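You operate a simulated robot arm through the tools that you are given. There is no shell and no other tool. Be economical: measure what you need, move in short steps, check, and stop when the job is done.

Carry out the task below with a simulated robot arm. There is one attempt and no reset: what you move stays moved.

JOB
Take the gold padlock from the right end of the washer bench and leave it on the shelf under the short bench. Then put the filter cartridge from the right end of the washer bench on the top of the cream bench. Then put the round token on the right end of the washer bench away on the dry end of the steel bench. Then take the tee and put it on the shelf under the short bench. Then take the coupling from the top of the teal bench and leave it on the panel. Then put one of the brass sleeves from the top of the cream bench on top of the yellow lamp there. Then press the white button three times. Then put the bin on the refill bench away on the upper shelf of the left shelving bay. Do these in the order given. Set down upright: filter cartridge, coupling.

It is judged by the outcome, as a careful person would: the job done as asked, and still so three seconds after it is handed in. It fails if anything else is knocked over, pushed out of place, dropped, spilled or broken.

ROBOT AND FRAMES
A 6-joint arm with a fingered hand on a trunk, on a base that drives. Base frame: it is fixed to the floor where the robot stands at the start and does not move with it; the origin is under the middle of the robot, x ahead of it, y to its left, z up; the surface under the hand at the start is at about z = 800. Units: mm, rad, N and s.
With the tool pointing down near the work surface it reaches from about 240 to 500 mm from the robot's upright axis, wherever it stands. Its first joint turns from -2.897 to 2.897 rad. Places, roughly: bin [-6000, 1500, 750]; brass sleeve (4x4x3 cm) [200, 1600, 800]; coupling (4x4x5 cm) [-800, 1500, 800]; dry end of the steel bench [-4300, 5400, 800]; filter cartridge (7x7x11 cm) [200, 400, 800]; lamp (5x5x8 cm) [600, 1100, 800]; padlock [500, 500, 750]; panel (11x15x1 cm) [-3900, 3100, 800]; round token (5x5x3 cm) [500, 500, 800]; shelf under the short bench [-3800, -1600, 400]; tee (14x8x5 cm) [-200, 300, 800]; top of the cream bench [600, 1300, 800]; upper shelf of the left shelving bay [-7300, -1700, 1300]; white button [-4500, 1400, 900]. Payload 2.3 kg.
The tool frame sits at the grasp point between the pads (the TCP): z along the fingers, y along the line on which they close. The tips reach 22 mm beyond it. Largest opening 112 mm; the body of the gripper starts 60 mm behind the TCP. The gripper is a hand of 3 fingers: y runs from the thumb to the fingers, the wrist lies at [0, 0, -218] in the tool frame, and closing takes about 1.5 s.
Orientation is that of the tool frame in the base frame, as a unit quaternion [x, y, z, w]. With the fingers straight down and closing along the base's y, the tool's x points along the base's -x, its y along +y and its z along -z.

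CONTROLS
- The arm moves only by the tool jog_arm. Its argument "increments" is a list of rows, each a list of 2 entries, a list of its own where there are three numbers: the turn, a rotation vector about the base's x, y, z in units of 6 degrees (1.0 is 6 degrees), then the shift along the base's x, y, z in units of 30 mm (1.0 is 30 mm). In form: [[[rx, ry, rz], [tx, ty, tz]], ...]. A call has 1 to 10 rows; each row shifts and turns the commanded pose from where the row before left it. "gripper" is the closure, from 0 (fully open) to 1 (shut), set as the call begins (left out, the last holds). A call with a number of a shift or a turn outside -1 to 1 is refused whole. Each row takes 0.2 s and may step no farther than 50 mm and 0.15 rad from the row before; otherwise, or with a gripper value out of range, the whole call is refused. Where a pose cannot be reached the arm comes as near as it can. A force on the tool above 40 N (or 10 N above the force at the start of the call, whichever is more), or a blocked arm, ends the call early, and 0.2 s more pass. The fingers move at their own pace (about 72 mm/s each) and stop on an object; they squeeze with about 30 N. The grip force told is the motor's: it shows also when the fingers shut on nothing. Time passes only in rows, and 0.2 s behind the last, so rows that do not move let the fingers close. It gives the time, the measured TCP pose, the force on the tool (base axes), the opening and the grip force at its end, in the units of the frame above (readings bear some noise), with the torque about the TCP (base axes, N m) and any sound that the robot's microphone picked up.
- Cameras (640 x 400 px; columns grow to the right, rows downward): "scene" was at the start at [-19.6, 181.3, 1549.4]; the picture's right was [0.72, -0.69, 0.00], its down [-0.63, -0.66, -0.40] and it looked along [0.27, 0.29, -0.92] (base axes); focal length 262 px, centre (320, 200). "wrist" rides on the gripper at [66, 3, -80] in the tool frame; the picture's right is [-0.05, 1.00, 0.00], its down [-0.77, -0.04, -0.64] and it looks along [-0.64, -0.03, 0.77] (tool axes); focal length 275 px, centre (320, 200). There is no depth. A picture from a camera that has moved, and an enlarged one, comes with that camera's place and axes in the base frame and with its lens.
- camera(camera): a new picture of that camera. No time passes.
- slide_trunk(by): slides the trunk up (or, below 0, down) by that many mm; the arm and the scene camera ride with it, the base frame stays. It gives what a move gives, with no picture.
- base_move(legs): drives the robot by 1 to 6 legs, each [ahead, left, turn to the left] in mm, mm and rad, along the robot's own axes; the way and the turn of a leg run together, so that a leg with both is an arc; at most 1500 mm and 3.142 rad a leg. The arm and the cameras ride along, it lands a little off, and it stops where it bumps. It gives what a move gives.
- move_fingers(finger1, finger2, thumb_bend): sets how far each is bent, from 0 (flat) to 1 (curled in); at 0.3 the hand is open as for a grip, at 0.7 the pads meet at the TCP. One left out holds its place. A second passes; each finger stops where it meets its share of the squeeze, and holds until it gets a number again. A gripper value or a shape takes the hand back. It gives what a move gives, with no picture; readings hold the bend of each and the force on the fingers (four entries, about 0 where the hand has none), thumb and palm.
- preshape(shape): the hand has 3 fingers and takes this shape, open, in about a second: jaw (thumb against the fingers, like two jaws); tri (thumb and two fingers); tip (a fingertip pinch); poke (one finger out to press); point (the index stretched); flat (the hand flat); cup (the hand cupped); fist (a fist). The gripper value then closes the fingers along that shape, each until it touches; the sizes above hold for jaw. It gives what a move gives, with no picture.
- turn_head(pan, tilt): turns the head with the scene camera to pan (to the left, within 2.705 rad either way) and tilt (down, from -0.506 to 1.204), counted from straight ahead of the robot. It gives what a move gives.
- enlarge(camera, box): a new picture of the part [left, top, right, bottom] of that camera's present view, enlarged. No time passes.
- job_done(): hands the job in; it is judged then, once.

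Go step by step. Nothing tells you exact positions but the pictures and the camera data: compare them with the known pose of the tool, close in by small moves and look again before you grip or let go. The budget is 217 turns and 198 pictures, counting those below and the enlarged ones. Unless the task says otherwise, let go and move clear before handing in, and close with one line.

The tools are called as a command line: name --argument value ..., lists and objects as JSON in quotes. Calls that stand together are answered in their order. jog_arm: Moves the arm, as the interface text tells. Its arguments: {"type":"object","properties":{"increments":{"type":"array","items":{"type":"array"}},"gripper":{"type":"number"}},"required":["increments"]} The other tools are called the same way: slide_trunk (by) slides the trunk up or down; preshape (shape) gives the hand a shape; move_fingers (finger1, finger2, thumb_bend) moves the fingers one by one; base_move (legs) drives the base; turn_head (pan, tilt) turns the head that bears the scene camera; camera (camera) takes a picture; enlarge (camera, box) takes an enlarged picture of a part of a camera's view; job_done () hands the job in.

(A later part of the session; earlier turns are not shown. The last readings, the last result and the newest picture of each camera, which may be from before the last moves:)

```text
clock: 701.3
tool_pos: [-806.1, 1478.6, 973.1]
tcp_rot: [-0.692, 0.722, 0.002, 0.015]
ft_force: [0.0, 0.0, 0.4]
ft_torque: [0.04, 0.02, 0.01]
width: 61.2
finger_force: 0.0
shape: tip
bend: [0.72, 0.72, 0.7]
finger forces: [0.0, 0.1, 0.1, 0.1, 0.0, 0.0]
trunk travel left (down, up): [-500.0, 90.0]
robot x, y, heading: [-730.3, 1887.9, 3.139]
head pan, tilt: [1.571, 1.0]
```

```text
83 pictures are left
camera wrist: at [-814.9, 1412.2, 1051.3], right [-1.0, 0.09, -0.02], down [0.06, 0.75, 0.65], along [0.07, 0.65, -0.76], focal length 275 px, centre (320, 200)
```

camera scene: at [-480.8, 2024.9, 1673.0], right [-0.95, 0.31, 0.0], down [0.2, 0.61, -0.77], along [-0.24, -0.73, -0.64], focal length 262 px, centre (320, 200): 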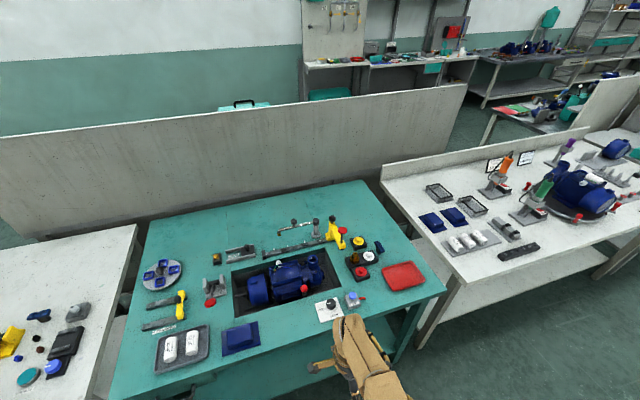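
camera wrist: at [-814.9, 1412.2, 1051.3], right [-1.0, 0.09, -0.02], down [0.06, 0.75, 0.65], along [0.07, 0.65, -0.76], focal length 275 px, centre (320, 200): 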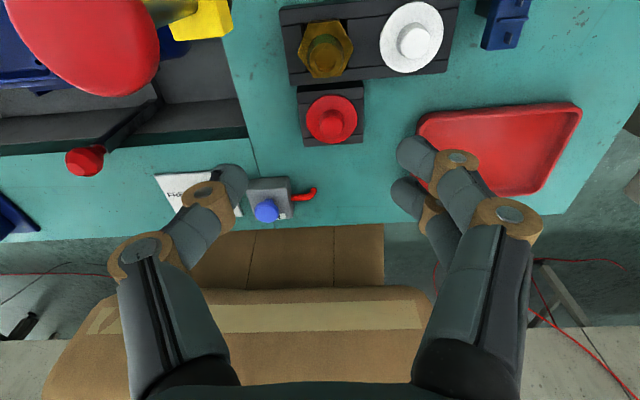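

The clamp's red knob stands at about (-757, 1415, 960), so the camera side must face away from it. I'll rise and turn back to fingers on +x, slightly toward +y.

jog_arm --increments '[[[0, 0, 0], [0, 0.2, 1]], [[0, 0, 1], [0, 0, 0.5]], [[0, 0, 1], [0, 0, 0]], [[0, 0, 1], [0, 0, 0]], [[0, 0, 1], [0, 0, 0]], [[0, 0, 1], [0, 0, 0]], [[0, 0, 1], [0, 0, 0]], [[0, 0, 1], [0, 0, 0]], [[0, 0, 1], [0, 0, 0]], [[0, 0, 1], [0, 0, 0]]]'

jog_arm --increments '[[[0, 0, 1], [0, 0, 0]], [[0, 0, 1], [0, 0, 0]], [[0, 0, 1], [0, 0, 0]], [[0, 0, 1], [0, 0, 0]], [[0, 0, 1], [0, 0, 0]], [[0, 0, 1], [0, 0, 0]], [[0, 0, 1], [0, 0, 0]], [[0, 0, 1], [0, 0, 0]], [[0, 0, 1], [0, 0, 0]], [[0, 0, 1], [0, 0, 0]]]'

jog_arm --increments '[[[0, 0, 1], [0, 0, 0]], [[0, 0, 1], [0, 0, 0]], [[0, 0, 1], [0, 0, 0]], [[0, 0, 1], [0, 0, 0]], [[0, 0, 1], [0, 0, 0]], [[0, 0, 1], [0, 0, 0]], [[0, 0, 1], [0, 0, 0]], [[0, 0, 1], [0, 0, 0]], [[0, 0, 1], [0, 0, 0]], [[0, 0, 1], [0, 0, 0]]]'

jog_arm --increments '[[[0, 0, 1], [0, 0, 0]], [[0, 0, 1], [0, 0, 0]], [[0, 0, 1], [0, 0, 0]], [[0, 0, 0.6], [0, 0, 0]], [[0, 0, 0], [0, 0, 0]]]'

camera --camera "wrist"

```text
clock: 703.5
tool_pos: [-805.7, 1486.1, 1016.9]
tcp_rot: [0.945, -0.328, -0.009, -0.012]
ft_force: [-0.1, 0.4, 0.6]
ft_torque: [-0.01, -0.02, -0.01]
width: 61.1
finger_force: 0.0
shape: tip
bend: [0.72, 0.72, 0.7]
finger forces: [0.1, 0.0, 0.1, 0.0, 0.0, 0.0]
trunk travel left (down, up): [-500.0, 90.0]
robot x, y, heading: [-731.0, 1895.0, 3.141]
head pan, tilt: [1.571, 1.0]
```

```text
clock: 705.7
tool_pos: [-806.7, 1485.5, 1017.7]
tcp_rot: [0.982, 0.188, -0.014, -0.005]
ft_force: [0.6, -0.5, 0.1]
ft_torque: [-0.02, 0.01, 0.01]
width: 61.1
finger_force: 0.0
shape: tip
bend: [0.72, 0.72, 0.7]
finger forces: [0.1, 0.0, 0.0, 0.0, 0.0, 0.0]
trunk travel left (down, up): [-500.0, 90.0]
robot x, y, heading: [-730.3, 1887.7, 3.142]
head pan, tilt: [1.571, 1.0]
```

```text
clock: 707.9
tool_pos: [-805.8, 1485.3, 1016.9]
tcp_rot: [0.756, 0.654, -0.015, 0.001]
ft_force: [-0.2, -0.4, -0.2]
ft_torque: [-0.02, 0.01, -0.02]
width: 61.3
finger_force: 0.1
shape: tip
bend: [0.72, 0.72, 0.7]
finger forces: [0.0, 0.0, 0.0, 0.0, 0.0, 0.1]
trunk travel left (down, up): [-500.0, 90.0]
robot x, y, heading: [-734.3, 1893.4, 3.138]
head pan, tilt: [1.571, 1.0]
```

```text
clock: 709.1
tool_pos: [-806.0, 1485.7, 1016.5]
tcp_rot: [0.62, 0.784, -0.013, 0.003]
ft_force: [0.8, 0.5, -0.2]
ft_torque: [0.02, -0.02, 0.0]
width: 60.9
finger_force: 0.1
shape: tip
bend: [0.72, 0.72, 0.7]
finger forces: [0.1, 0.0, 0.1, 0.1, 0.0, 0.1]
trunk travel left (down, up): [-500.0, 90.0]
robot x, y, heading: [-731.9, 1891.6, 3.143]
head pan, tilt: [1.571, 1.0]
```

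```text
82 pictures are left
camera wrist: at [-818.5, 1553.4, 1096.5], right [0.98, 0.18, -0.02], down [0.15, -0.74, 0.65], along [0.11, -0.65, -0.76], focal length 275 px, centre (320, 200)
```

wrist: 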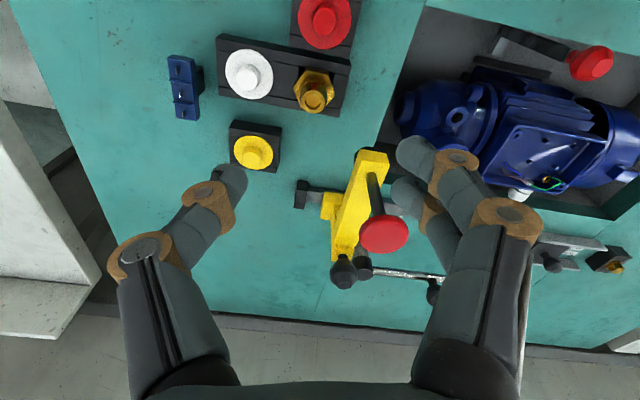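

Now descending again over the neck with this orientation.

jog_arm --increments '[[[0, 0, 0], [-0.1, -0.6, -0.6]], [[0, 0, 0], [0, 0, -1]], [[0, 0, 0], [0, 0, -1]], [[0, 0, 0], [0, 0, -1]], [[0, 0, 0], [0, 0, -0.5]], [[0, 0, 0], [0, 0, 0]]]'

camera --camera "wrist"

```text
clock: 710.5
tool_pos: [-808.5, 1467.5, 894.4]
tcp_rot: [0.621, 0.784, -0.015, 0.005]
ft_force: [0.0, 0.3, 0.7]
ft_torque: [-0.03, -0.01, 0.02]
width: 61.1
finger_force: 0.0
shape: tip
bend: [0.72, 0.72, 0.7]
finger forces: [0.1, 0.0, 0.0, 0.0, 0.0, 0.1]
trunk travel left (down, up): [-500.0, 90.0]
robot x, y, heading: [-732.4, 1890.4, 3.139]
head pan, tilt: [1.571, 1.0]
```

```text
81 pictures are left
camera wrist: at [-820.2, 1534.9, 972.9], right [0.98, 0.18, -0.02], down [0.15, -0.74, 0.65], along [0.11, -0.65, -0.76], focal length 275 px, centre (320, 200)
```

wrist: 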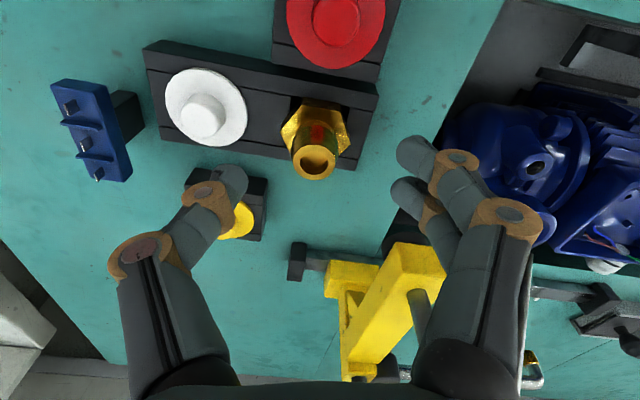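

Clear of everything. Down the last bit and close.

jog_arm --increments '[[[0, 0, 0], [-0.08, 0.05, -0.4]], [[0, 0, 0], [0, 0, -0.3]], [[0, 0, 0], [0, 0, 0]]]'

jog_arm --gripper 1 --increments '[[[0, 0, 0], [0, 0, 0]], [[0, 0, 0], [0, 0, 0]], [[0, 0, 0], [0, 0, 0]], [[0, 0, 0], [0, 0, 0]], [[0, 0, 0], [0, 0, 0]], [[0, 0, 0], [0, 0, 0]]]'

camera --camera "wrist"

```text
clock: 711.3
tool_pos: [-809.8, 1468.6, 872.6]
tcp_rot: [0.621, 0.784, -0.014, 0.003]
ft_force: [-1.2, 0.0, 0.3]
ft_torque: [0.01, 0.0, -0.01]
width: 61.1
finger_force: 0.0
shape: tip
bend: [0.72, 0.72, 0.7]
finger forces: [0.0, 0.0, 0.0, 0.0, 0.1, 0.1]
trunk travel left (down, up): [-500.0, 90.0]
robot x, y, heading: [-732.1, 1897.0, 3.139]
head pan, tilt: [1.571, 1.0]
```

```text
clock: 712.7
tool_pos: [-809.5, 1469.9, 873.6]
tcp_rot: [0.622, 0.783, -0.015, 0.005]
ft_force: [-0.2, 0.8, 0.9]
ft_torque: [0.02, -0.03, 0.02]
width: 6.4
finger_force: 29.9
shape: tip
bend: [0.65, 0.72, 0.71]
finger forces: [0.0, 18.1, 0.1, 0.0, 24.9, 0.1]
trunk travel left (down, up): [-500.0, 90.0]
robot x, y, heading: [-730.3, 1890.9, 3.138]
head pan, tilt: [1.571, 1.0]
```

```text
80 pictures are left
camera wrist: at [-822.5, 1537.2, 952.5], right [0.98, 0.18, -0.02], down [0.15, -0.74, 0.65], along [0.11, -0.65, -0.76], focal length 275 px, centre (320, 200)
```

wrist: 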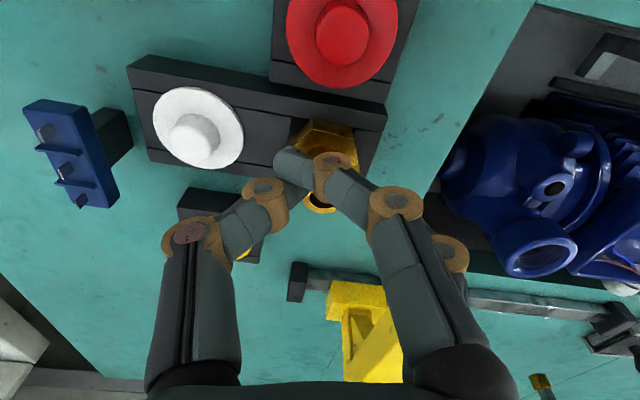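

Only one finger met the neck: it is about 9 mm farther in -y and lower (top near z 858) than I took it. Reopening, shifting and going lower.

jog_arm --gripper 0.46 --increments '[[[0, 0, 0], [0, 0, 0]], [[0, 0, 0], [0, 0, 0]], [[0, 0, 0], [0, 0, 0]], [[0, 0, 0], [0, 0, 0]], [[0, 0, 0], [-0.03, -0.3, 0]], [[0, 0, 0], [0, 0, -0.4]], [[0, 0, 0], [0, 0, 0]]]'

camera --camera "wrist"

```text
clock: 714.3
tool_pos: [-811.7, 1459.2, 862.0]
tcp_rot: [0.621, 0.783, -0.014, 0.005]
ft_force: [-0.2, 0.8, -0.1]
ft_torque: [0.02, -0.03, 0.03]
width: 60.0
finger_force: 0.1
shape: tip
bend: [0.72, 0.72, 0.7]
finger forces: [0.0, 0.0, 0.0, 0.0, 0.0, 0.0]
trunk travel left (down, up): [-500.0, 90.0]
robot x, y, heading: [-729.7, 1893.5, 3.133]
head pan, tilt: [1.571, 1.0]
```

```text
79 pictures are left
camera wrist: at [-824.1, 1527.8, 939.6], right [0.98, 0.18, -0.02], down [0.15, -0.74, 0.65], along [0.11, -0.65, -0.76], focal length 275 px, centre (320, 200)
```

wrist: 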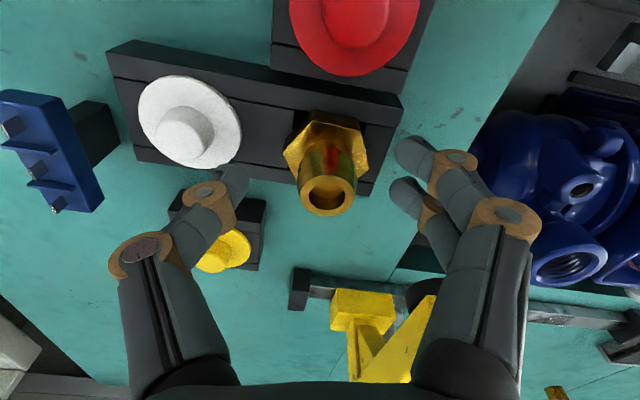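

Now centred: neck at (-810, 1460). Closing.

jog_arm --gripper 1 --increments '[[[0, 0, 0], [0.03, 0.03, -0.13]], [[0, 0, 0], [0, 0, 0]], [[0, 0, 0], [0, 0, 0]], [[0, 0, 0], [0, 0, 0]], [[0, 0, 0], [0, 0, 0]], [[0, 0, 0], [0, 0, 0]], [[0, 0, 0], [0, 0, 0]]]'

camera --camera "wrist"

```text
clock: 715.9
tool_pos: [-811.1, 1460.6, 856.8]
tcp_rot: [0.621, 0.783, -0.015, 0.003]
ft_force: [1.1, 0.0, -0.4]
ft_torque: [0.01, 0.01, 0.03]
width: 14.6
finger_force: 30.8
shape: tip
bend: [0.73, 0.73, 0.7]
finger forces: [14.0, 14.1, 0.0, 0.1, 27.0, 0.0]
trunk travel left (down, up): [-500.0, 90.0]
robot x, y, heading: [-730.8, 1892.7, 3.143]
head pan, tilt: [1.571, 1.0]
```

```text
78 pictures are left
camera wrist: at [-823.6, 1528.8, 935.8], right [0.98, 0.18, -0.02], down [0.15, -0.74, 0.65], along [0.11, -0.65, -0.76], focal length 275 px, centre (320, 200)
```

wrist: 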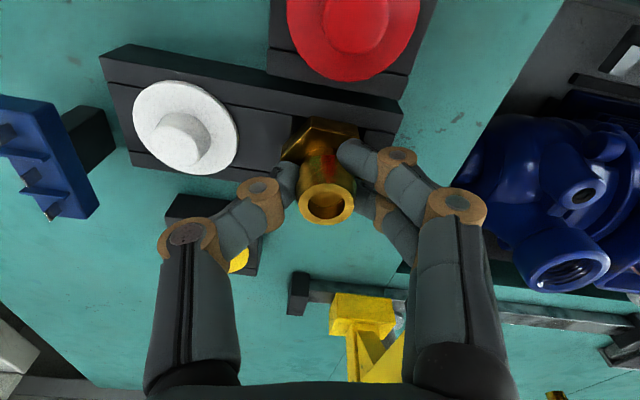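

Both fingers and thumb hold the neck. Lifting straight up.

jog_arm --increments '[[[0, 0, 0], [0, 0, 0.3]], [[0, 0, 0], [0, 0, 0.7]], [[0, 0, 0], [0, 0, 1]], [[0, 0, 0], [0, 0, 1]], [[0, 0, 0], [0, 0, 1]], [[0, 0, 0], [0, 0.5, 1]]]'

camera --camera "wrist"

```text
clock: 717.3
tool_pos: [-812.7, 1476.0, 1007.9]
tcp_rot: [0.621, 0.783, -0.015, 0.004]
ft_force: [0.2, -0.1, -1.0]
ft_torque: [0.0, 0.0, -0.01]
width: 14.4
finger_force: 29.8
shape: tip
bend: [0.73, 0.73, 0.7]
finger forces: [15.0, 15.1, 0.0, 0.0, 26.8, 0.0]
trunk travel left (down, up): [-500.0, 90.0]
robot x, y, heading: [-730.5, 1894.5, 3.135]
head pan, tilt: [1.571, 1.0]
```

```text
77 pictures are left
camera wrist: at [-824.5, 1544.3, 1086.5], right [0.98, 0.18, -0.02], down [0.15, -0.74, 0.65], along [0.11, -0.65, -0.76], focal length 275 px, centre (320, 200)
```

wrist: 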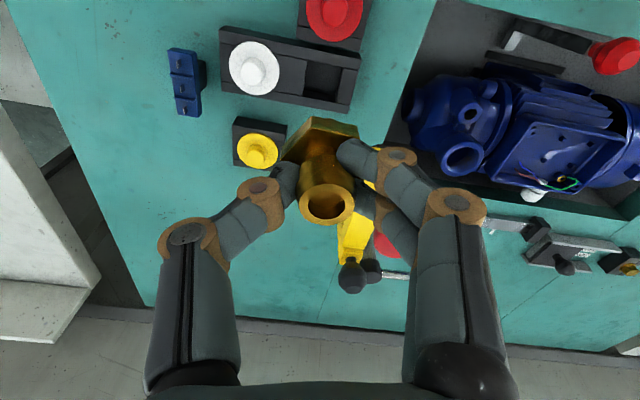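

The coupling is in hand. Retracting and driving along the aisle toward the panel.

jog_arm --increments '[[[0, 0, 0], [0, 0.9, 0]], [[0, 0, 0], [0, 0.9, 0]], [[0, 0, 0], [0, 0.9, 0]], [[0, 0, 0], [0, 0.5, 0]]]'

slide_trunk --by 90

base_move --legs '[[0, -300, 0], [1500, 0, 0], [1500, 0, 0]]'

turn_head --pan -0.9 --tilt 0.6

camera --camera "scene"

```text
clock: 718.3
tool_pos: [-812.7, 1571.6, 1009.1]
tcp_rot: [0.621, 0.784, -0.014, 0.004]
ft_force: [-0.5, 1.0, -1.2]
ft_torque: [0.02, 0.0, -0.02]
width: 14.8
finger_force: 30.2
shape: tip
bend: [0.73, 0.73, 0.7]
finger forces: [15.1, 15.3, 0.0, 0.1, 26.8, 0.0]
trunk travel left (down, up): [-500.0, 90.0]
robot x, y, heading: [-728.4, 1893.0, 3.136]
head pan, tilt: [1.571, 1.0]
```

```text
clock: 719.5
tool_pos: [-812.3, 1572.8, 1100.1]
tcp_rot: [0.621, 0.784, -0.014, 0.003]
ft_force: [0.4, 0.4, -0.5]
ft_torque: [0.03, -0.03, 0.0]
width: 14.8
finger_force: 30.3
shape: tip
bend: [0.73, 0.73, 0.7]
finger forces: [15.0, 15.3, 0.0, 0.0, 26.7, 0.1]
trunk travel left (down, up): [-590.0, 0.0]
robot x, y, heading: [-733.4, 1893.9, 3.138]
head pan, tilt: [1.571, 1.0]
```

```text
clock: 735.5
tool_pos: [-3773.2, 1880.8, 1099.1]
tcp_rot: [0.617, 0.787, -0.013, 0.004]
ft_force: [0.4, -0.2, -1.5]
ft_torque: [-0.01, 0.01, -0.01]
width: 14.6
finger_force: 29.9
shape: tip
bend: [0.73, 0.73, 0.7]
finger forces: [15.0, 15.3, 0.0, 0.0, 26.7, 0.1]
trunk travel left (down, up): [-590.0, 0.0]
robot x, y, heading: [-3697.2, 2197.9, -3.137]
head pan, tilt: [1.571, 1.0]
```

```text
clock: 737.8
tool_pos: [-3773.5, 1881.9, 1098.2]
tcp_rot: [0.616, 0.787, -0.014, 0.005]
ft_force: [-0.1, 0.4, -0.5]
ft_torque: [-0.02, 0.0, 0.02]
width: 14.6
finger_force: 29.8
shape: tip
bend: [0.73, 0.73, 0.7]
finger forces: [15.1, 15.3, 0.0, 0.0, 26.7, 0.0]
trunk travel left (down, up): [-590.0, 0.0]
robot x, y, heading: [-3694.6, 2203.9, -3.136]
head pan, tilt: [-0.901, 0.6]
```

```text
76 pictures are left
camera scene: at [-3690.0, 2130.1, 1681.6], right [0.78, 0.63, 0.0], down [0.35, -0.44, -0.83], along [-0.52, 0.64, -0.56], focal length 262 px, centre (320, 200)
```

scene: 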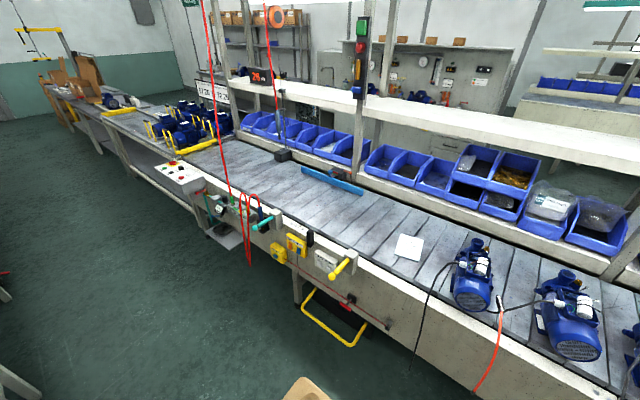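

The panel is the white plate on the line at about (-3929, 3093), too far in for a vertical hand. I'll have to set the coupling down near the edge and re-grip it with a leaned hand. First, turn the robot so the line is on its left.

base_move --legs '[[310, 0, 0], [0, 0, 3.135]]'

turn_head --pan 1.45 --tilt 0.7

camera --camera "scene"

```text
clock: 747.2
tool_pos: [-3927.2, 2522.0, 1098.2]
tcp_rot: [0.785, -0.619, -0.003, -0.014]
ft_force: [-0.6, 1.4, -0.4]
ft_torque: [0.02, -0.02, 0.01]
width: 14.3
finger_force: 29.8
shape: tip
bend: [0.73, 0.73, 0.7]
finger forces: [14.5, 15.3, 0.1, 0.0, 26.8, 0.0]
trunk travel left (down, up): [-590.0, 0.0]
robot x, y, heading: [-4008.6, 2199.6, 0.006]
head pan, tilt: [-0.901, 0.6]
```

```text
clock: 749.3
tool_pos: [-3925.9, 2521.0, 1098.8]
tcp_rot: [0.785, -0.619, -0.004, -0.015]
ft_force: [-0.6, 0.2, -0.2]
ft_torque: [-0.02, -0.01, 0.01]
width: 14.5
finger_force: 30.2
shape: tip
bend: [0.73, 0.73, 0.7]
finger forces: [14.6, 15.4, 0.0, 0.0, 26.7, 0.1]
trunk travel left (down, up): [-590.0, 0.0]
robot x, y, heading: [-4010.1, 2202.5, -0.002]
head pan, tilt: [1.45, 0.7]
```

```text
75 pictures are left
camera scene: at [-4056.6, 2423.9, 1673.0], right [0.99, -0.12, 0.0], down [-0.08, -0.64, -0.76], along [0.09, 0.76, -0.64], focal length 262 px, centre (320, 200)
```

scene: 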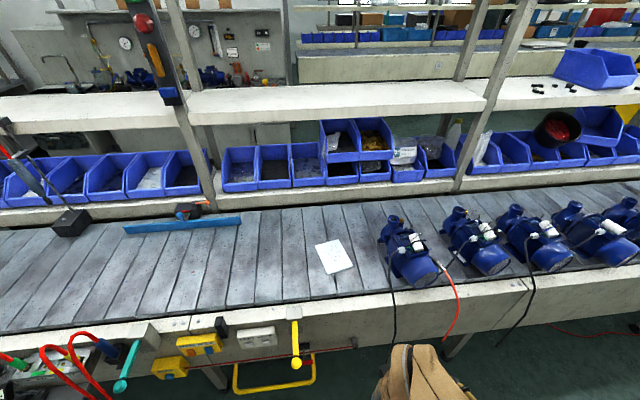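

The plate is at (-3921, 3087); line front edge y ≈ 2830. I'll move alongside, and set the coupling on the slats near (-3925, 2965).

base_move --legs '[[0, 350, 0]]'

slide_trunk --by -90

jog_arm --increments '[[[0, 0, 0], [0, 0.8, 0]], [[0, 0, 0], [0, 0.8, 0]], [[0, 0, 0], [0, 0.8, -0.5]], [[0, 0, 0], [0, 0.5, -0.8]], [[0, 0, 0], [0, 0, -1]], [[0, 0, 0], [0, 0, -1]], [[0, 0, 0], [0, 0, -0.7]], [[0, 0, 0], [0, 0, 0]]]'

camera --camera "wrist"

```text
clock: 751.6
tool_pos: [-3928.2, 2870.2, 1097.4]
tcp_rot: [0.785, -0.619, -0.003, -0.014]
ft_force: [-0.1, -0.4, -0.8]
ft_torque: [0.03, -0.01, -0.03]
width: 14.5
finger_force: 30.1
shape: tip
bend: [0.73, 0.73, 0.7]
finger forces: [14.5, 15.4, 0.0, 0.0, 26.8, 0.0]
trunk travel left (down, up): [-590.0, 0.0]
robot x, y, heading: [-4005.6, 2547.9, -0.001]
head pan, tilt: [1.45, 0.7]
```

```text
clock: 752.8
tool_pos: [-3927.5, 2870.9, 1009.7]
tcp_rot: [0.785, -0.619, -0.004, -0.014]
ft_force: [-0.5, -0.2, -0.7]
ft_torque: [0.02, -0.01, -0.04]
width: 14.6
finger_force: 29.7
shape: tip
bend: [0.73, 0.73, 0.7]
finger forces: [14.4, 15.4, 0.0, 0.0, 26.8, 0.0]
trunk travel left (down, up): [-500.0, 90.0]
robot x, y, heading: [-4010.0, 2550.0, 0.0]
head pan, tilt: [1.45, 0.7]
```

```text
clock: 754.6
tool_pos: [-3929.0, 2958.1, 888.3]
tcp_rot: [0.785, -0.619, -0.004, -0.014]
ft_force: [0.0, 1.2, -0.7]
ft_torque: [0.05, 0.03, 0.02]
width: 14.5
finger_force: 29.7
shape: tip
bend: [0.73, 0.73, 0.7]
finger forces: [15.2, 15.8, 0.0, 0.0, 26.5, 0.0]
trunk travel left (down, up): [-500.0, 90.0]
robot x, y, heading: [-4006.4, 2548.0, 0.001]
head pan, tilt: [1.45, 0.7]
```

```text
74 pictures are left
camera wrist: at [-3918.8, 2890.7, 967.0], right [-0.98, -0.19, -0.02], down [-0.15, 0.74, 0.65], along [-0.11, 0.65, -0.76], focal length 275 px, centre (320, 200)
```

wrist: 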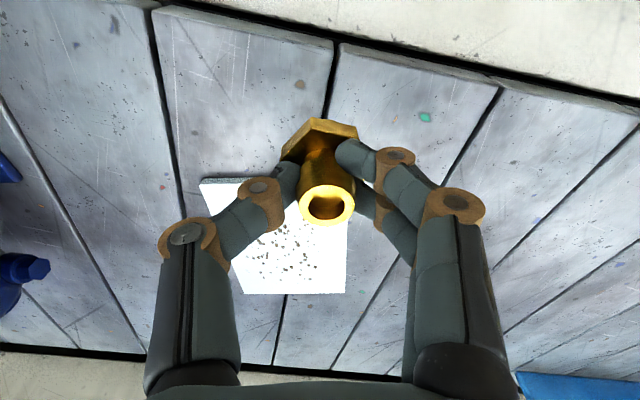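

I can see the plate: its near edge is at y ≈ 3017, so I can place near that edge. A small base shift plus a slight lean will reach, without re-gripping.

jog_arm --increments '[[[0, 0, 0], [0, 0, 0.8]]]'

base_move --legs '[[0, 37, 0]]'

jog_arm --increments '[[[0.5, 0, 0], [0, 0.4, 0]], [[0.5, 0, 0], [0, 0.4, 0]], [[0.4, 0, 0], [0, 0.4, 0]], [[0, 0, 0], [0, 0.4, 0]], [[0, 0, 0], [0, 0.4, 0]], [[0, 0, 0], [0, 0, 0]]]'

camera --camera "wrist"

```text
clock: 755.0
tool_pos: [-3928.8, 2956.5, 913.3]
tcp_rot: [0.785, -0.619, -0.005, -0.014]
ft_force: [0.6, 0.0, -1.5]
ft_torque: [0.01, 0.01, -0.01]
width: 14.1
finger_force: 30.0
shape: tip
bend: [0.73, 0.73, 0.7]
finger forces: [15.3, 16.0, 0.1, 0.0, 26.5, 0.0]
trunk travel left (down, up): [-500.0, 90.0]
robot x, y, heading: [-4008.6, 2554.2, 0.001]
head pan, tilt: [1.45, 0.7]
```

```text
clock: 755.9
tool_pos: [-3928.0, 2994.4, 913.6]
tcp_rot: [0.786, -0.618, -0.004, -0.013]
ft_force: [-0.3, 1.2, -0.4]
ft_torque: [-0.02, -0.02, 0.04]
width: 14.2
finger_force: 29.8
shape: tip
bend: [0.73, 0.73, 0.7]
finger forces: [15.3, 16.0, 0.1, 0.0, 26.5, 0.0]
trunk travel left (down, up): [-500.0, 90.0]
robot x, y, heading: [-4008.7, 2585.1, 0.004]
head pan, tilt: [1.45, 0.7]
```

```text
clock: 757.3
tool_pos: [-3930.6, 3052.8, 912.8]
tcp_rot: [0.783, -0.616, -0.049, -0.072]
ft_force: [-0.1, -0.3, -0.8]
ft_torque: [0.0, 0.0, 0.04]
width: 14.2
finger_force: 30.3
shape: tip
bend: [0.73, 0.73, 0.7]
finger forces: [15.5, 15.9, 0.0, 0.0, 26.5, 0.0]
trunk travel left (down, up): [-500.0, 90.0]
robot x, y, heading: [-4006.2, 2587.7, 0.0]
head pan, tilt: [1.45, 0.7]
```

```text
73 pictures are left
camera wrist: at [-3919.1, 2976.2, 981.1], right [-0.98, -0.18, -0.04], down [-0.15, 0.64, 0.76], along [-0.11, 0.75, -0.65], focal length 275 px, centre (320, 200)
```

wrist: 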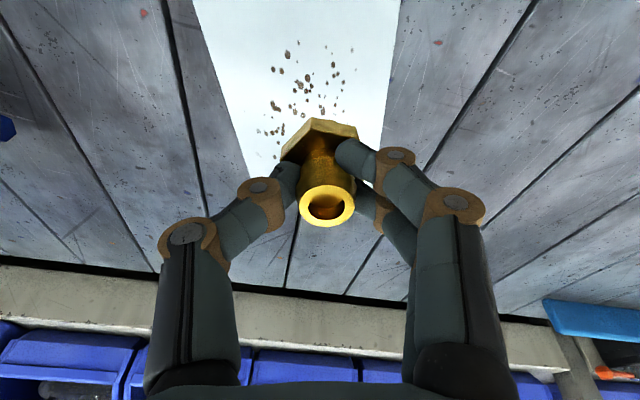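

The coupling is over the plate. Lowering it.

jog_arm --increments '[[[0, 0, 0], [0, 0, -0.6]], [[0, 0, 0], [0, 0, -0.5]], [[0, 0, 0], [0, 0, -0.3]], [[0, 0, 0], [0, 0, 0]]]'

jog_arm --increments '[[[0, 0, 0], [0, 0, -0.1]], [[0, 0, 0], [0, 0, -0.1]], [[0, 0, 0], [0, 0, -0.1]], [[0, 0, 0], [0, 0, 0]]]'

camera --camera "wrist"

```text
clock: 758.3
tool_pos: [-3928.7, 3052.3, 869.8]
tcp_rot: [0.782, -0.617, -0.049, -0.072]
ft_force: [-0.6, 0.3, 0.1]
ft_torque: [0.0, 0.01, 0.03]
width: 14.2
finger_force: 30.3
shape: tip
bend: [0.73, 0.73, 0.7]
finger forces: [15.6, 16.1, 0.0, 0.0, 26.5, 0.0]
trunk travel left (down, up): [-500.0, 90.0]
robot x, y, heading: [-4005.9, 2587.9, 0.006]
head pan, tilt: [1.45, 0.7]
```

```text
clock: 759.3
tool_pos: [-3930.0, 3054.0, 862.2]
tcp_rot: [0.782, -0.617, -0.049, -0.071]
ft_force: [-0.3, 0.7, -0.8]
ft_torque: [0.01, -0.01, -0.02]
width: 14.3
finger_force: 30.2
shape: tip
bend: [0.73, 0.73, 0.7]
finger forces: [15.6, 16.2, 0.0, 0.0, 26.5, 0.1]
trunk travel left (down, up): [-500.0, 90.0]
robot x, y, heading: [-4005.6, 2585.0, 0.001]
head pan, tilt: [1.45, 0.7]
```

```text
72 pictures are left
camera wrist: at [-3918.7, 2976.3, 929.7], right [-0.98, -0.18, -0.04], down [-0.15, 0.64, 0.76], along [-0.11, 0.75, -0.65], focal length 275 px, centre (320, 200)
```

wrist: 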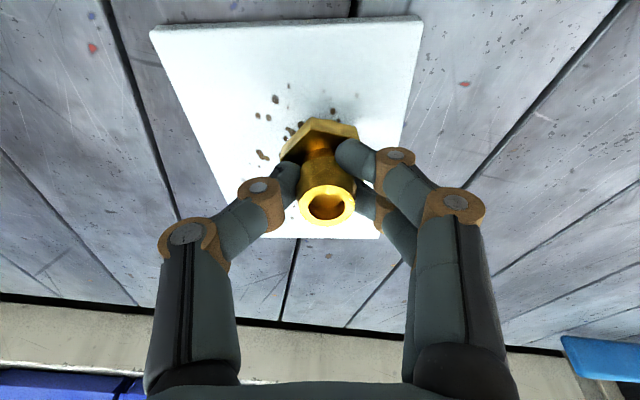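

Well inside the plate. Lowering on until it touches.

jog_arm --increments '[[[0, 0, 0], [0, 0, -0.1]], [[0, 0, 0], [0, 0, -0.1]], [[0, 0, 0], [0, 0, -0.1]], [[0, 0, 0], [0, 0, 0]]]'

```text
clock: 760.3
tool_pos: [-3928.7, 3053.6, 854.4]
tcp_rot: [0.782, -0.617, -0.051, -0.073]
ft_force: [2.4, 2.2, 15.1]
ft_torque: [0.04, 0.01, -0.04]
width: 14.9
finger_force: 29.7
shape: tip
bend: [0.73, 0.73, 0.7]
finger forces: [19.5, 18.0, 0.1, 0.0, 37.0, 0.1]
trunk travel left (down, up): [-500.0, 90.0]
robot x, y, heading: [-4006.6, 2584.6, 0.001]
head pan, tilt: [1.45, 0.7]
```

Touching. Releasing gently and rising.

jog_arm --gripper 0.5 --increments '[[[0, 0, 0], [0, 0, 0]], [[0, 0, 0], [0, 0, 0]], [[0, 0, 0], [0, 0, 0]], [[0, 0, 0], [0, 0, 0]], [[0, 0, 0], [0, 0, 0]]]'

camera --camera "wrist"

```text
clock: 761.5
tool_pos: [-3929.0, 3053.1, 853.1]
tcp_rot: [0.782, -0.617, -0.049, -0.07]
ft_force: [-0.1, 0.2, -0.1]
ft_torque: [0.0, 0.03, -0.01]
width: 55.4
finger_force: 0.1
shape: tip
bend: [0.73, 0.73, 0.7]
finger forces: [0.0, 0.0, 0.0, 0.0, 0.0, 0.0]
trunk travel left (down, up): [-500.0, 90.0]
robot x, y, heading: [-4009.1, 2582.6, 0.005]
head pan, tilt: [1.45, 0.7]
```

```text
71 pictures are left
camera wrist: at [-3919.0, 2976.8, 920.8], right [-0.98, -0.18, -0.04], down [-0.15, 0.64, 0.76], along [-0.11, 0.75, -0.65], focal length 275 px, centre (320, 200)
```

wrist: 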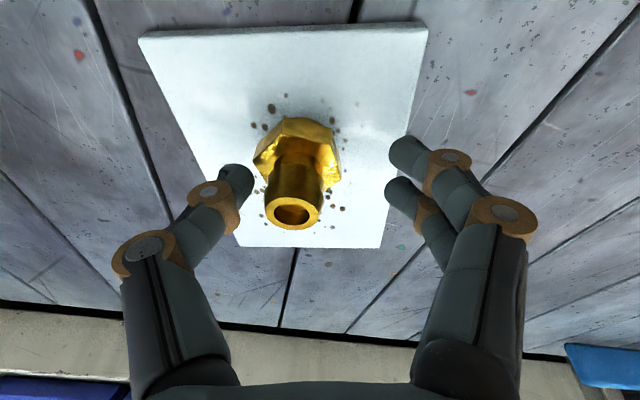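

The coupling stands upright on the plate. Rising clear, retracting, and backing out.

jog_arm --increments '[[[0, 0, 0], [0, -0.03, 0.6]], [[0, 0, 0], [0, -0.1, 1]], [[0, 0, 0], [0, -0.3, 1]], [[-0.5, 0, 0], [0, -0.7, 1]], [[-0.5, 0, 0], [0, -0.9, 0.5]], [[-0.4, 0, 0], [0, -0.9, 0]], [[0, 0, 0], [0, -0.9, 0]], [[0, 0, 0], [0, -0.9, 0]]]'

slide_trunk --by 90

base_move --legs '[[0, -385, 0]]'

enlarge --camera "scene" --box '[270, 210, 410, 310]'

```text
clock: 763.3
tool_pos: [-3929.3, 2910.6, 975.6]
tcp_rot: [0.786, -0.618, -0.004, -0.015]
ft_force: [0.1, 0.6, 0.8]
ft_torque: [0.0, -0.02, 0.0]
width: 55.5
finger_force: 0.0
shape: tip
bend: [0.73, 0.73, 0.7]
finger forces: [0.0, 0.0, 0.1, 0.0, 0.0, 0.0]
trunk travel left (down, up): [-500.0, 90.0]
robot x, y, heading: [-4007.8, 2589.7, 0.008]
head pan, tilt: [1.45, 0.7]
```

```text
clock: 764.5
tool_pos: [-3929.1, 2911.3, 1063.7]
tcp_rot: [0.786, -0.619, -0.003, -0.014]
ft_force: [-0.4, -0.4, 0.5]
ft_torque: [0.0, -0.02, 0.01]
width: 55.4
finger_force: 0.1
shape: tip
bend: [0.73, 0.73, 0.7]
finger forces: [0.0, 0.0, 0.1, 0.1, 0.0, 0.1]
trunk travel left (down, up): [-590.0, 0.0]
robot x, y, heading: [-4010.1, 2587.7, 0.003]
head pan, tilt: [1.45, 0.7]
```

```text
clock: 767.0
tool_pos: [-3929.5, 2518.9, 1064.9]
tcp_rot: [0.787, -0.617, -0.005, -0.015]
ft_force: [0.7, 1.3, -0.1]
ft_torque: [0.02, 0.03, -0.05]
width: 55.4
finger_force: 0.0
shape: tip
bend: [0.73, 0.73, 0.7]
finger forces: [0.1, 0.0, 0.1, 0.0, 0.0, 0.1]
trunk travel left (down, up): [-590.0, 0.0]
robot x, y, heading: [-4003.7, 2191.6, 0.002]
head pan, tilt: [1.45, 0.7]
```

```text
4.00 times, centred on (340, 260) of scene
camera zoom: at [-4056.8, 2415.3, 1673.0], right [0.99, -0.11, 0.0], down [-0.07, -0.64, -0.77], along [0.09, 0.76, -0.64], focal length 1047 px, centre (240, -40)
```

zoom: 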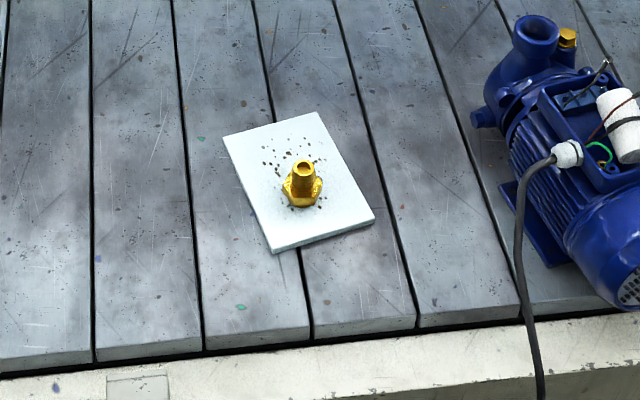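

Standing upright on the plate. Next the brass sleeve: turning and driving back along the aisle to the cream bench.

base_move --legs '[[0, 0, 3.138], [-1500, 0, 0], [-1500, 0, 0], [-1250, 0, 0]]'

turn_head --pan 1.6 --tilt 0.75

camera --camera "scene"

```text
clock: 794.6
tool_pos: [124.0, 1879.3, 1064.0]
tcp_rot: [0.628, 0.778, -0.014, 0.003]
ft_force: [-1.3, 0.1, 0.2]
ft_torque: [-0.01, -0.01, -0.02]
width: 55.6
finger_force: 0.0
shape: tip
bend: [0.73, 0.73, 0.7]
finger forces: [0.0, 0.1, 0.1, 0.0, 0.0, 0.0]
trunk travel left (down, up): [-590.0, 0.0]
robot x, y, heading: [208.8, 2200.9, 3.123]
head pan, tilt: [1.45, 0.7]
```

```text
clock: 795.3
tool_pos: [124.3, 1878.8, 1065.1]
tcp_rot: [0.628, 0.778, -0.014, 0.004]
ft_force: [0.0, 0.6, 0.7]
ft_torque: [0.01, 0.01, 0.0]
width: 55.4
finger_force: 0.0
shape: tip
bend: [0.73, 0.73, 0.7]
finger forces: [0.0, 0.1, 0.0, 0.1, 0.1, 0.1]
trunk travel left (down, up): [-590.0, 0.0]
robot x, y, heading: [208.1, 2202.5, 3.117]
head pan, tilt: [1.6, 0.75]
```

```text
69 pictures are left
camera scene: at [267.5, 1976.2, 1668.7], right [-1.0, -0.01, 0.0], down [-0.01, 0.68, -0.73], along [0.01, -0.73, -0.68], focal length 262 px, centre (320, 200)
```

scene: 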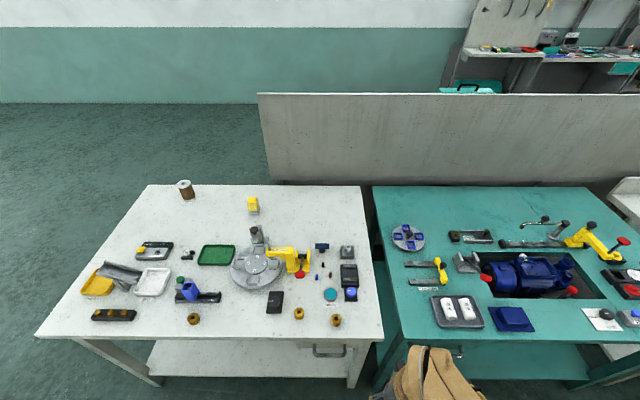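

enlarge --camera "scene" --box '[260, 240, 380, 340]'

enlarge --camera "scene" --box '[160, 170, 290, 270]'

```text
4.00 times, centred on (320, 290) of scene
camera zoom: at [267.5, 1976.2, 1668.7], right [-1.0, -0.01, 0.0], down [-0.01, 0.68, -0.73], along [0.01, -0.73, -0.68], focal length 1047 px, centre (320, -160)
```

zoom: 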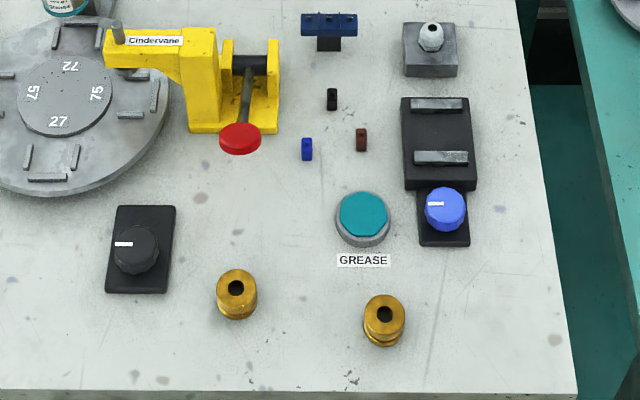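

```text
4.00 times, centred on (225, 220) of scene
camera zoom: at [267.5, 1976.2, 1668.7], right [-1.0, -0.01, 0.0], down [-0.01, 0.68, -0.73], along [0.01, -0.73, -0.68], focal length 1047 px, centre (700, 120)
```

zoom: 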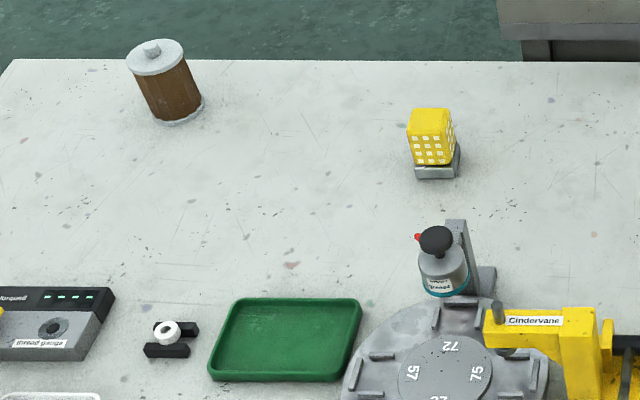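

Brass sleeves stand at about (341, 1604) and (221, 1624); the lamp is near (582, 1120), top about z 880. Because the lamp is deep in, I'll pick the sleeve with a 45° leaned hand. First turn the hand while clear in the aisle.

jog_arm --gripper 0.3 --increments '[[[0, 0, -1], [0, 0, 0]], [[0, 0, -1], [0, 0, 0]], [[0, 0, -1], [0, 0, 0]], [[0, 0, -1], [0, 0, 0]], [[0, 0, -1], [0, 0, 0]], [[0, 0, -1], [0, 0, 0]], [[0, 0, -1], [0, 0, 0]], [[0, 0, -1], [0, 0, 0]], [[0, 0, -1], [0, 0, 0]], [[0, 0, -1], [0, 0, 0]]]'

jog_arm --increments '[[[0, 0, -1], [0, 0, 0]], [[0, 0, -1], [0, 0, 0]], [[0, 0, -1], [0, 0, 0]], [[0, 0, -1], [0, 0, 0]], [[0, 0, -1], [0, 0, 0]], [[0, 0, -1], [0, 0, 0]], [[0, 0, -1], [0, 0, 0]], [[0, 0, -1], [0, 0, 0]], [[0, 0, -1], [0, 0, 0]], [[0, 0, -1], [0, 0, 0]]]'

jog_arm --increments '[[[0, 0, -1], [0, 0, 0]], [[0, 0, -1], [0, 0, 0]], [[0, 0, -1], [0, 0, 0]], [[0, 0, -1], [0, 0, 0]], [[0, 0, -1], [0, 0, 0]], [[0, 0, -1], [0, 0, 0]], [[0, 0, -1], [0, 0, 0]], [[0, 0, -1], [0, 0, 0]], [[0, 0, -1], [0, 0, 0]], [[0, 0, -1], [0, 0, 0]]]'

base_move --legs '[[-212, 0, 0.024], [0, 150, 0]]'

```text
clock: 797.5
tool_pos: [124.1, 1877.8, 1064.4]
tcp_rot: [0.933, 0.359, -0.013, -0.004]
ft_force: [-0.7, -0.1, 0.3]
ft_torque: [-0.02, 0.0, 0.0]
width: 78.0
finger_force: 0.0
shape: tip
bend: [0.67, 0.67, 0.64]
finger forces: [0.0, 0.0, 0.1, 0.0, 0.0, 0.0]
trunk travel left (down, up): [-590.0, 0.0]
robot x, y, heading: [209.3, 2199.4, 3.119]
head pan, tilt: [1.6, 0.75]
```

```text
clock: 799.7
tool_pos: [124.2, 1879.5, 1065.8]
tcp_rot: [0.988, -0.155, -0.01, -0.01]
ft_force: [-0.8, -0.1, 0.6]
ft_torque: [0.0, 0.02, 0.0]
width: 78.0
finger_force: 0.0
shape: tip
bend: [0.67, 0.67, 0.64]
finger forces: [0.0, 0.1, 0.1, 0.1, 0.0, 0.0]
trunk travel left (down, up): [-590.0, 0.0]
robot x, y, heading: [212.5, 2199.7, 3.117]
head pan, tilt: [1.6, 0.75]
```

```text
clock: 801.9
tool_pos: [124.0, 1878.0, 1065.2]
tcp_rot: [0.777, -0.629, -0.003, -0.015]
ft_force: [0.5, 0.5, 0.1]
ft_torque: [0.02, -0.02, 0.01]
width: 78.2
finger_force: 0.1
shape: tip
bend: [0.67, 0.67, 0.64]
finger forces: [0.0, 0.0, 0.1, 0.0, 0.0, 0.0]
trunk travel left (down, up): [-590.0, 0.0]
robot x, y, heading: [207.7, 2207.4, 3.124]
head pan, tilt: [1.6, 0.75]
```

```text
clock: 804.5
tool_pos: [347.0, 1726.4, 1064.0]
tcp_rot: [0.787, -0.617, -0.004, -0.015]
ft_force: [0.2, -0.4, 0.6]
ft_torque: [0.03, -0.02, -0.01]
width: 77.9
finger_force: 0.1
shape: tip
bend: [0.67, 0.67, 0.64]
finger forces: [0.0, 0.0, 0.0, 0.0, 0.0, 0.1]
trunk travel left (down, up): [-590.0, 0.0]
robot x, y, heading: [424.6, 2048.8, -3.138]
head pan, tilt: [1.6, 0.75]
```

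slide_trunk --by -90

jog_arm --increments '[[[0, 0, -1], [0, -0.7, -0.4]], [[0, 0, -1], [0, -0.7, -0.4]], [[0, 0, -0.3], [0, -0.7, -0.4]], [[0, 0, 0], [0, -0.7, -0.4]], [[0, 0, 0], [0, -0.6, -0.4]], [[0, 0, 0], [0, 0, 0]]]'

jog_arm --increments '[[[-1, 0, 0], [0, 0, 0]], [[-1, 0, 0], [0, 0, 0]], [[-1, 0, 0], [0, 0, 0]], [[-1, 0, 0], [0, 0, 0]], [[-1, 0, 0], [0, 0, 0]], [[-1, 0, 0], [0, 0, 0]], [[-1, 0, 0], [0, 0, 0]], [[-0.8, 0, 0], [0, 0, 0]], [[0, 0, 0], [0, 0, 0]]]'

camera --camera "wrist"

```text
clock: 805.7
tool_pos: [346.2, 1726.2, 975.1]
tcp_rot: [0.786, -0.618, -0.003, -0.013]
ft_force: [0.7, -0.7, -0.1]
ft_torque: [0.0, -0.01, -0.02]
width: 78.2
finger_force: 0.1
shape: tip
bend: [0.67, 0.67, 0.64]
finger forces: [0.1, 0.1, 0.0, 0.1, 0.0, 0.0]
trunk travel left (down, up): [-500.0, 90.0]
robot x, y, heading: [421.1, 2053.3, -3.138]
head pan, tilt: [1.6, 0.75]
```

```text
clock: 807.1
tool_pos: [348.3, 1622.3, 913.1]
tcp_rot: [0.707, -0.707, -0.003, -0.015]
ft_force: [-0.3, 0.4, -0.9]
ft_torque: [0.0, 0.0, 0.01]
width: 78.1
finger_force: 0.0
shape: tip
bend: [0.67, 0.67, 0.64]
finger forces: [0.0, 0.1, 0.0, 0.1, 0.1, 0.0]
trunk travel left (down, up): [-500.0, 90.0]
robot x, y, heading: [423.8, 2050.5, -3.134]
head pan, tilt: [1.6, 0.75]
```

```text
clock: 809.1
tool_pos: [350.2, 1622.7, 915.2]
tcp_rot: [0.655, -0.65, 0.279, 0.268]
ft_force: [-0.3, 0.5, -0.3]
ft_torque: [0.0, -0.02, 0.02]
width: 77.9
finger_force: 0.1
shape: tip
bend: [0.67, 0.67, 0.64]
finger forces: [0.0, 0.1, 0.0, 0.0, 0.0, 0.0]
out of reach, approached as far as the arm can: row 5, 6
trunk travel left (down, up): [-500.0, 90.0]
robot x, y, heading: [423.1, 2049.2, -3.131]
head pan, tilt: [1.6, 0.75]
```

```text
66 pictures are left
camera wrist: at [344.5, 1634.3, 1018.3], right [-1.0, 0.02, -0.04], down [0.03, 0.99, -0.1], along [0.04, -0.1, -0.99], focal length 275 px, centre (320, 200)
```

wrist: 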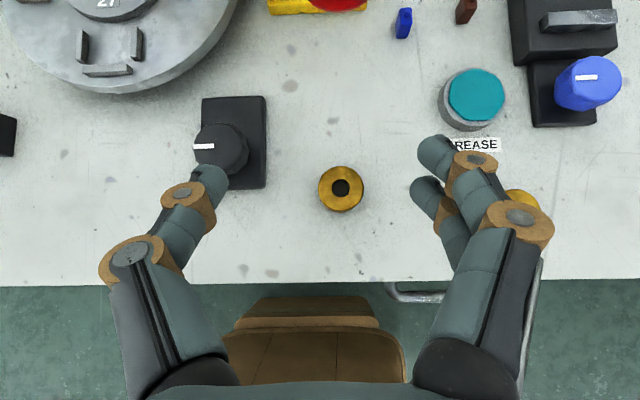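

Leaning 45°, camera looking straight down: the sleeve is at (337, 1607), with a knob box close on the thumb side. I'll narrow the opening and descend.

jog_arm --gripper 0.48 --increments '[[[0, 0, 0], [-0.4, -0.2, -0.3]], [[0, 0, 0], [0, 0, -0.5]], [[0, 0, 0], [0, 0, -0.6]], [[0, 0, 0], [0, 0, -0.6]], [[0, 0, 0], [0, 0, 0]]]'

camera --camera "wrist"

```text
clock: 810.3
tool_pos: [336.9, 1615.3, 855.2]
tcp_rot: [0.654, -0.65, 0.279, 0.268]
ft_force: [-0.8, 0.4, 0.3]
ft_torque: [0.02, 0.03, -0.01]
width: 58.9
finger_force: 0.0
shape: tip
bend: [0.72, 0.72, 0.7]
finger forces: [0.0, 0.0, 0.1, 0.1, 0.0, 0.1]
trunk travel left (down, up): [-500.0, 90.0]
robot x, y, heading: [423.0, 2049.2, -3.133]
head pan, tilt: [1.6, 0.75]
```

```text
65 pictures are left
camera wrist: at [332.0, 1627.7, 958.4], right [-1.0, 0.02, -0.04], down [0.03, 0.99, -0.1], along [0.04, -0.1, -0.99], focal length 275 px, centre (320, 200)
```

wrist: 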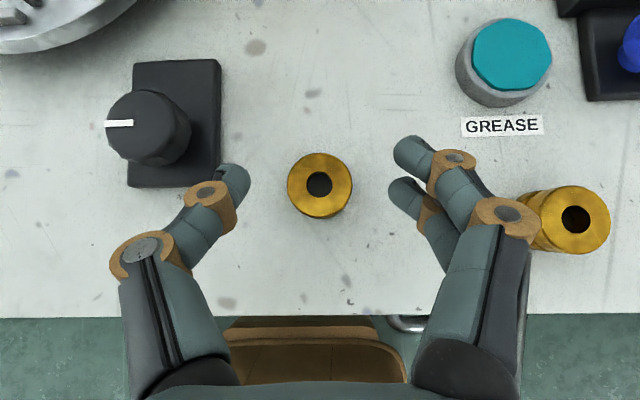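

jog_arm --increments '[[[0, 0, 0], [0, 0.05, -0.5]], [[0, 0, 0], [0, 0, -0.4]], [[0, 0, 0], [0, 0, 0]]]'

jog_arm --gripper 1 --increments '[[[0, 0, 0], [0, 0, 0]], [[0, 0, 0], [0, 0, 0]], [[0, 0, 0], [0, 0, 0]], [[0, 0, 0], [0, 0, 0]], [[0, 0, 0], [0, 0, 0]], [[0, 0, 0], [0, 0, 0]]]'

camera --camera "wrist"

```text
clock: 811.1
tool_pos: [336.5, 1617.4, 828.9]
tcp_rot: [0.655, -0.65, 0.278, 0.268]
ft_force: [0.1, 0.6, -0.6]
ft_torque: [0.01, 0.05, 0.0]
width: 58.9
finger_force: 0.1
shape: tip
bend: [0.72, 0.72, 0.7]
finger forces: [0.0, 0.0, 0.0, 0.0, 0.0, 0.0]
trunk travel left (down, up): [-500.0, 90.0]
robot x, y, heading: [423.4, 2049.8, -3.137]
head pan, tilt: [1.6, 0.75]
```

```text
clock: 812.5
tool_pos: [337.3, 1617.9, 828.3]
tcp_rot: [0.655, -0.65, 0.278, 0.268]
ft_force: [0.0, 0.8, -0.2]
ft_torque: [-0.01, -0.02, -0.02]
width: 24.6
finger_force: 30.2
shape: tip
bend: [0.73, 0.73, 0.7]
finger forces: [13.8, 13.3, 0.0, 0.1, 26.5, 0.0]
trunk travel left (down, up): [-500.0, 90.0]
robot x, y, heading: [423.9, 2051.8, -3.133]
head pan, tilt: [1.6, 0.75]
```

```text
64 pictures are left
camera wrist: at [331.8, 1629.3, 931.7], right [-1.0, 0.02, -0.04], down [0.03, 0.99, -0.1], along [0.04, -0.1, -0.99], focal length 275 px, centre (320, 200)
```

wrist: 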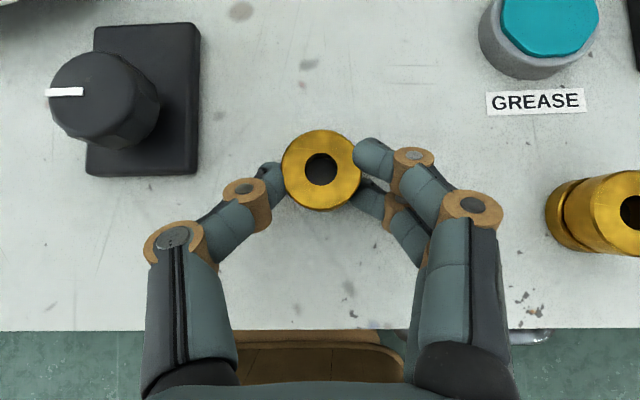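

Good three-point grip on the sleeve. Lifting, and backing off to the aisle.

jog_arm --increments '[[[0, 0, 0], [0, 0, 0.5]], [[0, 0, 0], [0, 0, 0.8]], [[0, 0, 0], [0, 0, 1]], [[0, 0, 0], [0, 0, 1]]]'

slide_trunk --by 90

base_move --legs '[[0, -150, 0], [-1400, 0, 0], [0, 1500, 0], [0, 380, 0], [0, 0, -1.571]]'

camera --camera "wrist"

```text
clock: 813.5
tool_pos: [337.4, 1617.8, 926.0]
tcp_rot: [0.655, -0.649, 0.279, 0.268]
ft_force: [-0.2, 0.2, 0.0]
ft_torque: [-0.01, -0.02, -0.04]
width: 24.7
finger_force: 30.2
shape: tip
bend: [0.73, 0.73, 0.7]
finger forces: [13.8, 13.3, 0.0, 0.0, 26.5, 0.1]
trunk travel left (down, up): [-500.0, 90.0]
robot x, y, heading: [421.8, 2051.9, -3.135]
head pan, tilt: [1.6, 0.75]
```

```text
clock: 814.8
tool_pos: [337.2, 1618.2, 1014.9]
tcp_rot: [0.654, -0.65, 0.279, 0.268]
ft_force: [-0.3, -0.3, -0.3]
ft_torque: [0.02, 0.0, 0.01]
width: 24.7
finger_force: 29.4
shape: tip
bend: [0.73, 0.73, 0.7]
finger forces: [13.7, 13.2, 0.1, 0.1, 26.6, 0.1]
trunk travel left (down, up): [-590.0, 0.0]
robot x, y, heading: [422.0, 2052.1, -3.132]
head pan, tilt: [1.6, 0.75]
```

```text
clock: 835.6
tool_pos: [1406.2, 427.2, 1016.1]
tcp_rot: [0.005, 0.923, -0.004, -0.385]
ft_force: [0.2, -0.1, -0.9]
ft_torque: [-0.01, 0.02, 0.02]
width: 24.5
finger_force: 30.0
shape: tip
bend: [0.73, 0.73, 0.7]
finger forces: [13.7, 13.1, 0.1, 0.0, 26.4, 0.0]
trunk travel left (down, up): [-590.0, 0.0]
robot x, y, heading: [1840.2, 333.7, 1.561]
head pan, tilt: [1.6, 0.75]
```

```text
63 pictures are left
camera wrist: at [1415.7, 432.8, 1119.6], right [0.04, 1.0, -0.04], down [0.99, -0.04, -0.1], along [-0.1, -0.04, -0.99], focal length 275 px, centre (320, 200)
```

wrist: 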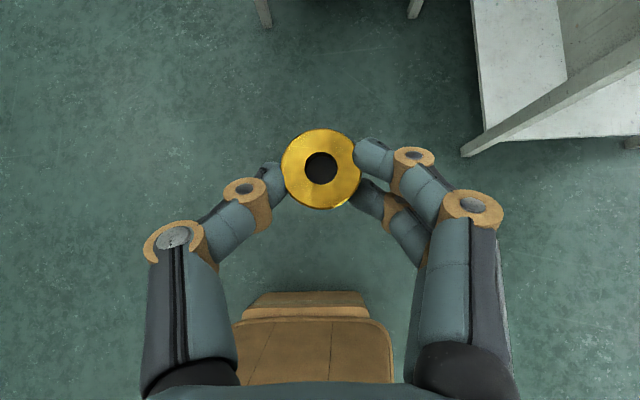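

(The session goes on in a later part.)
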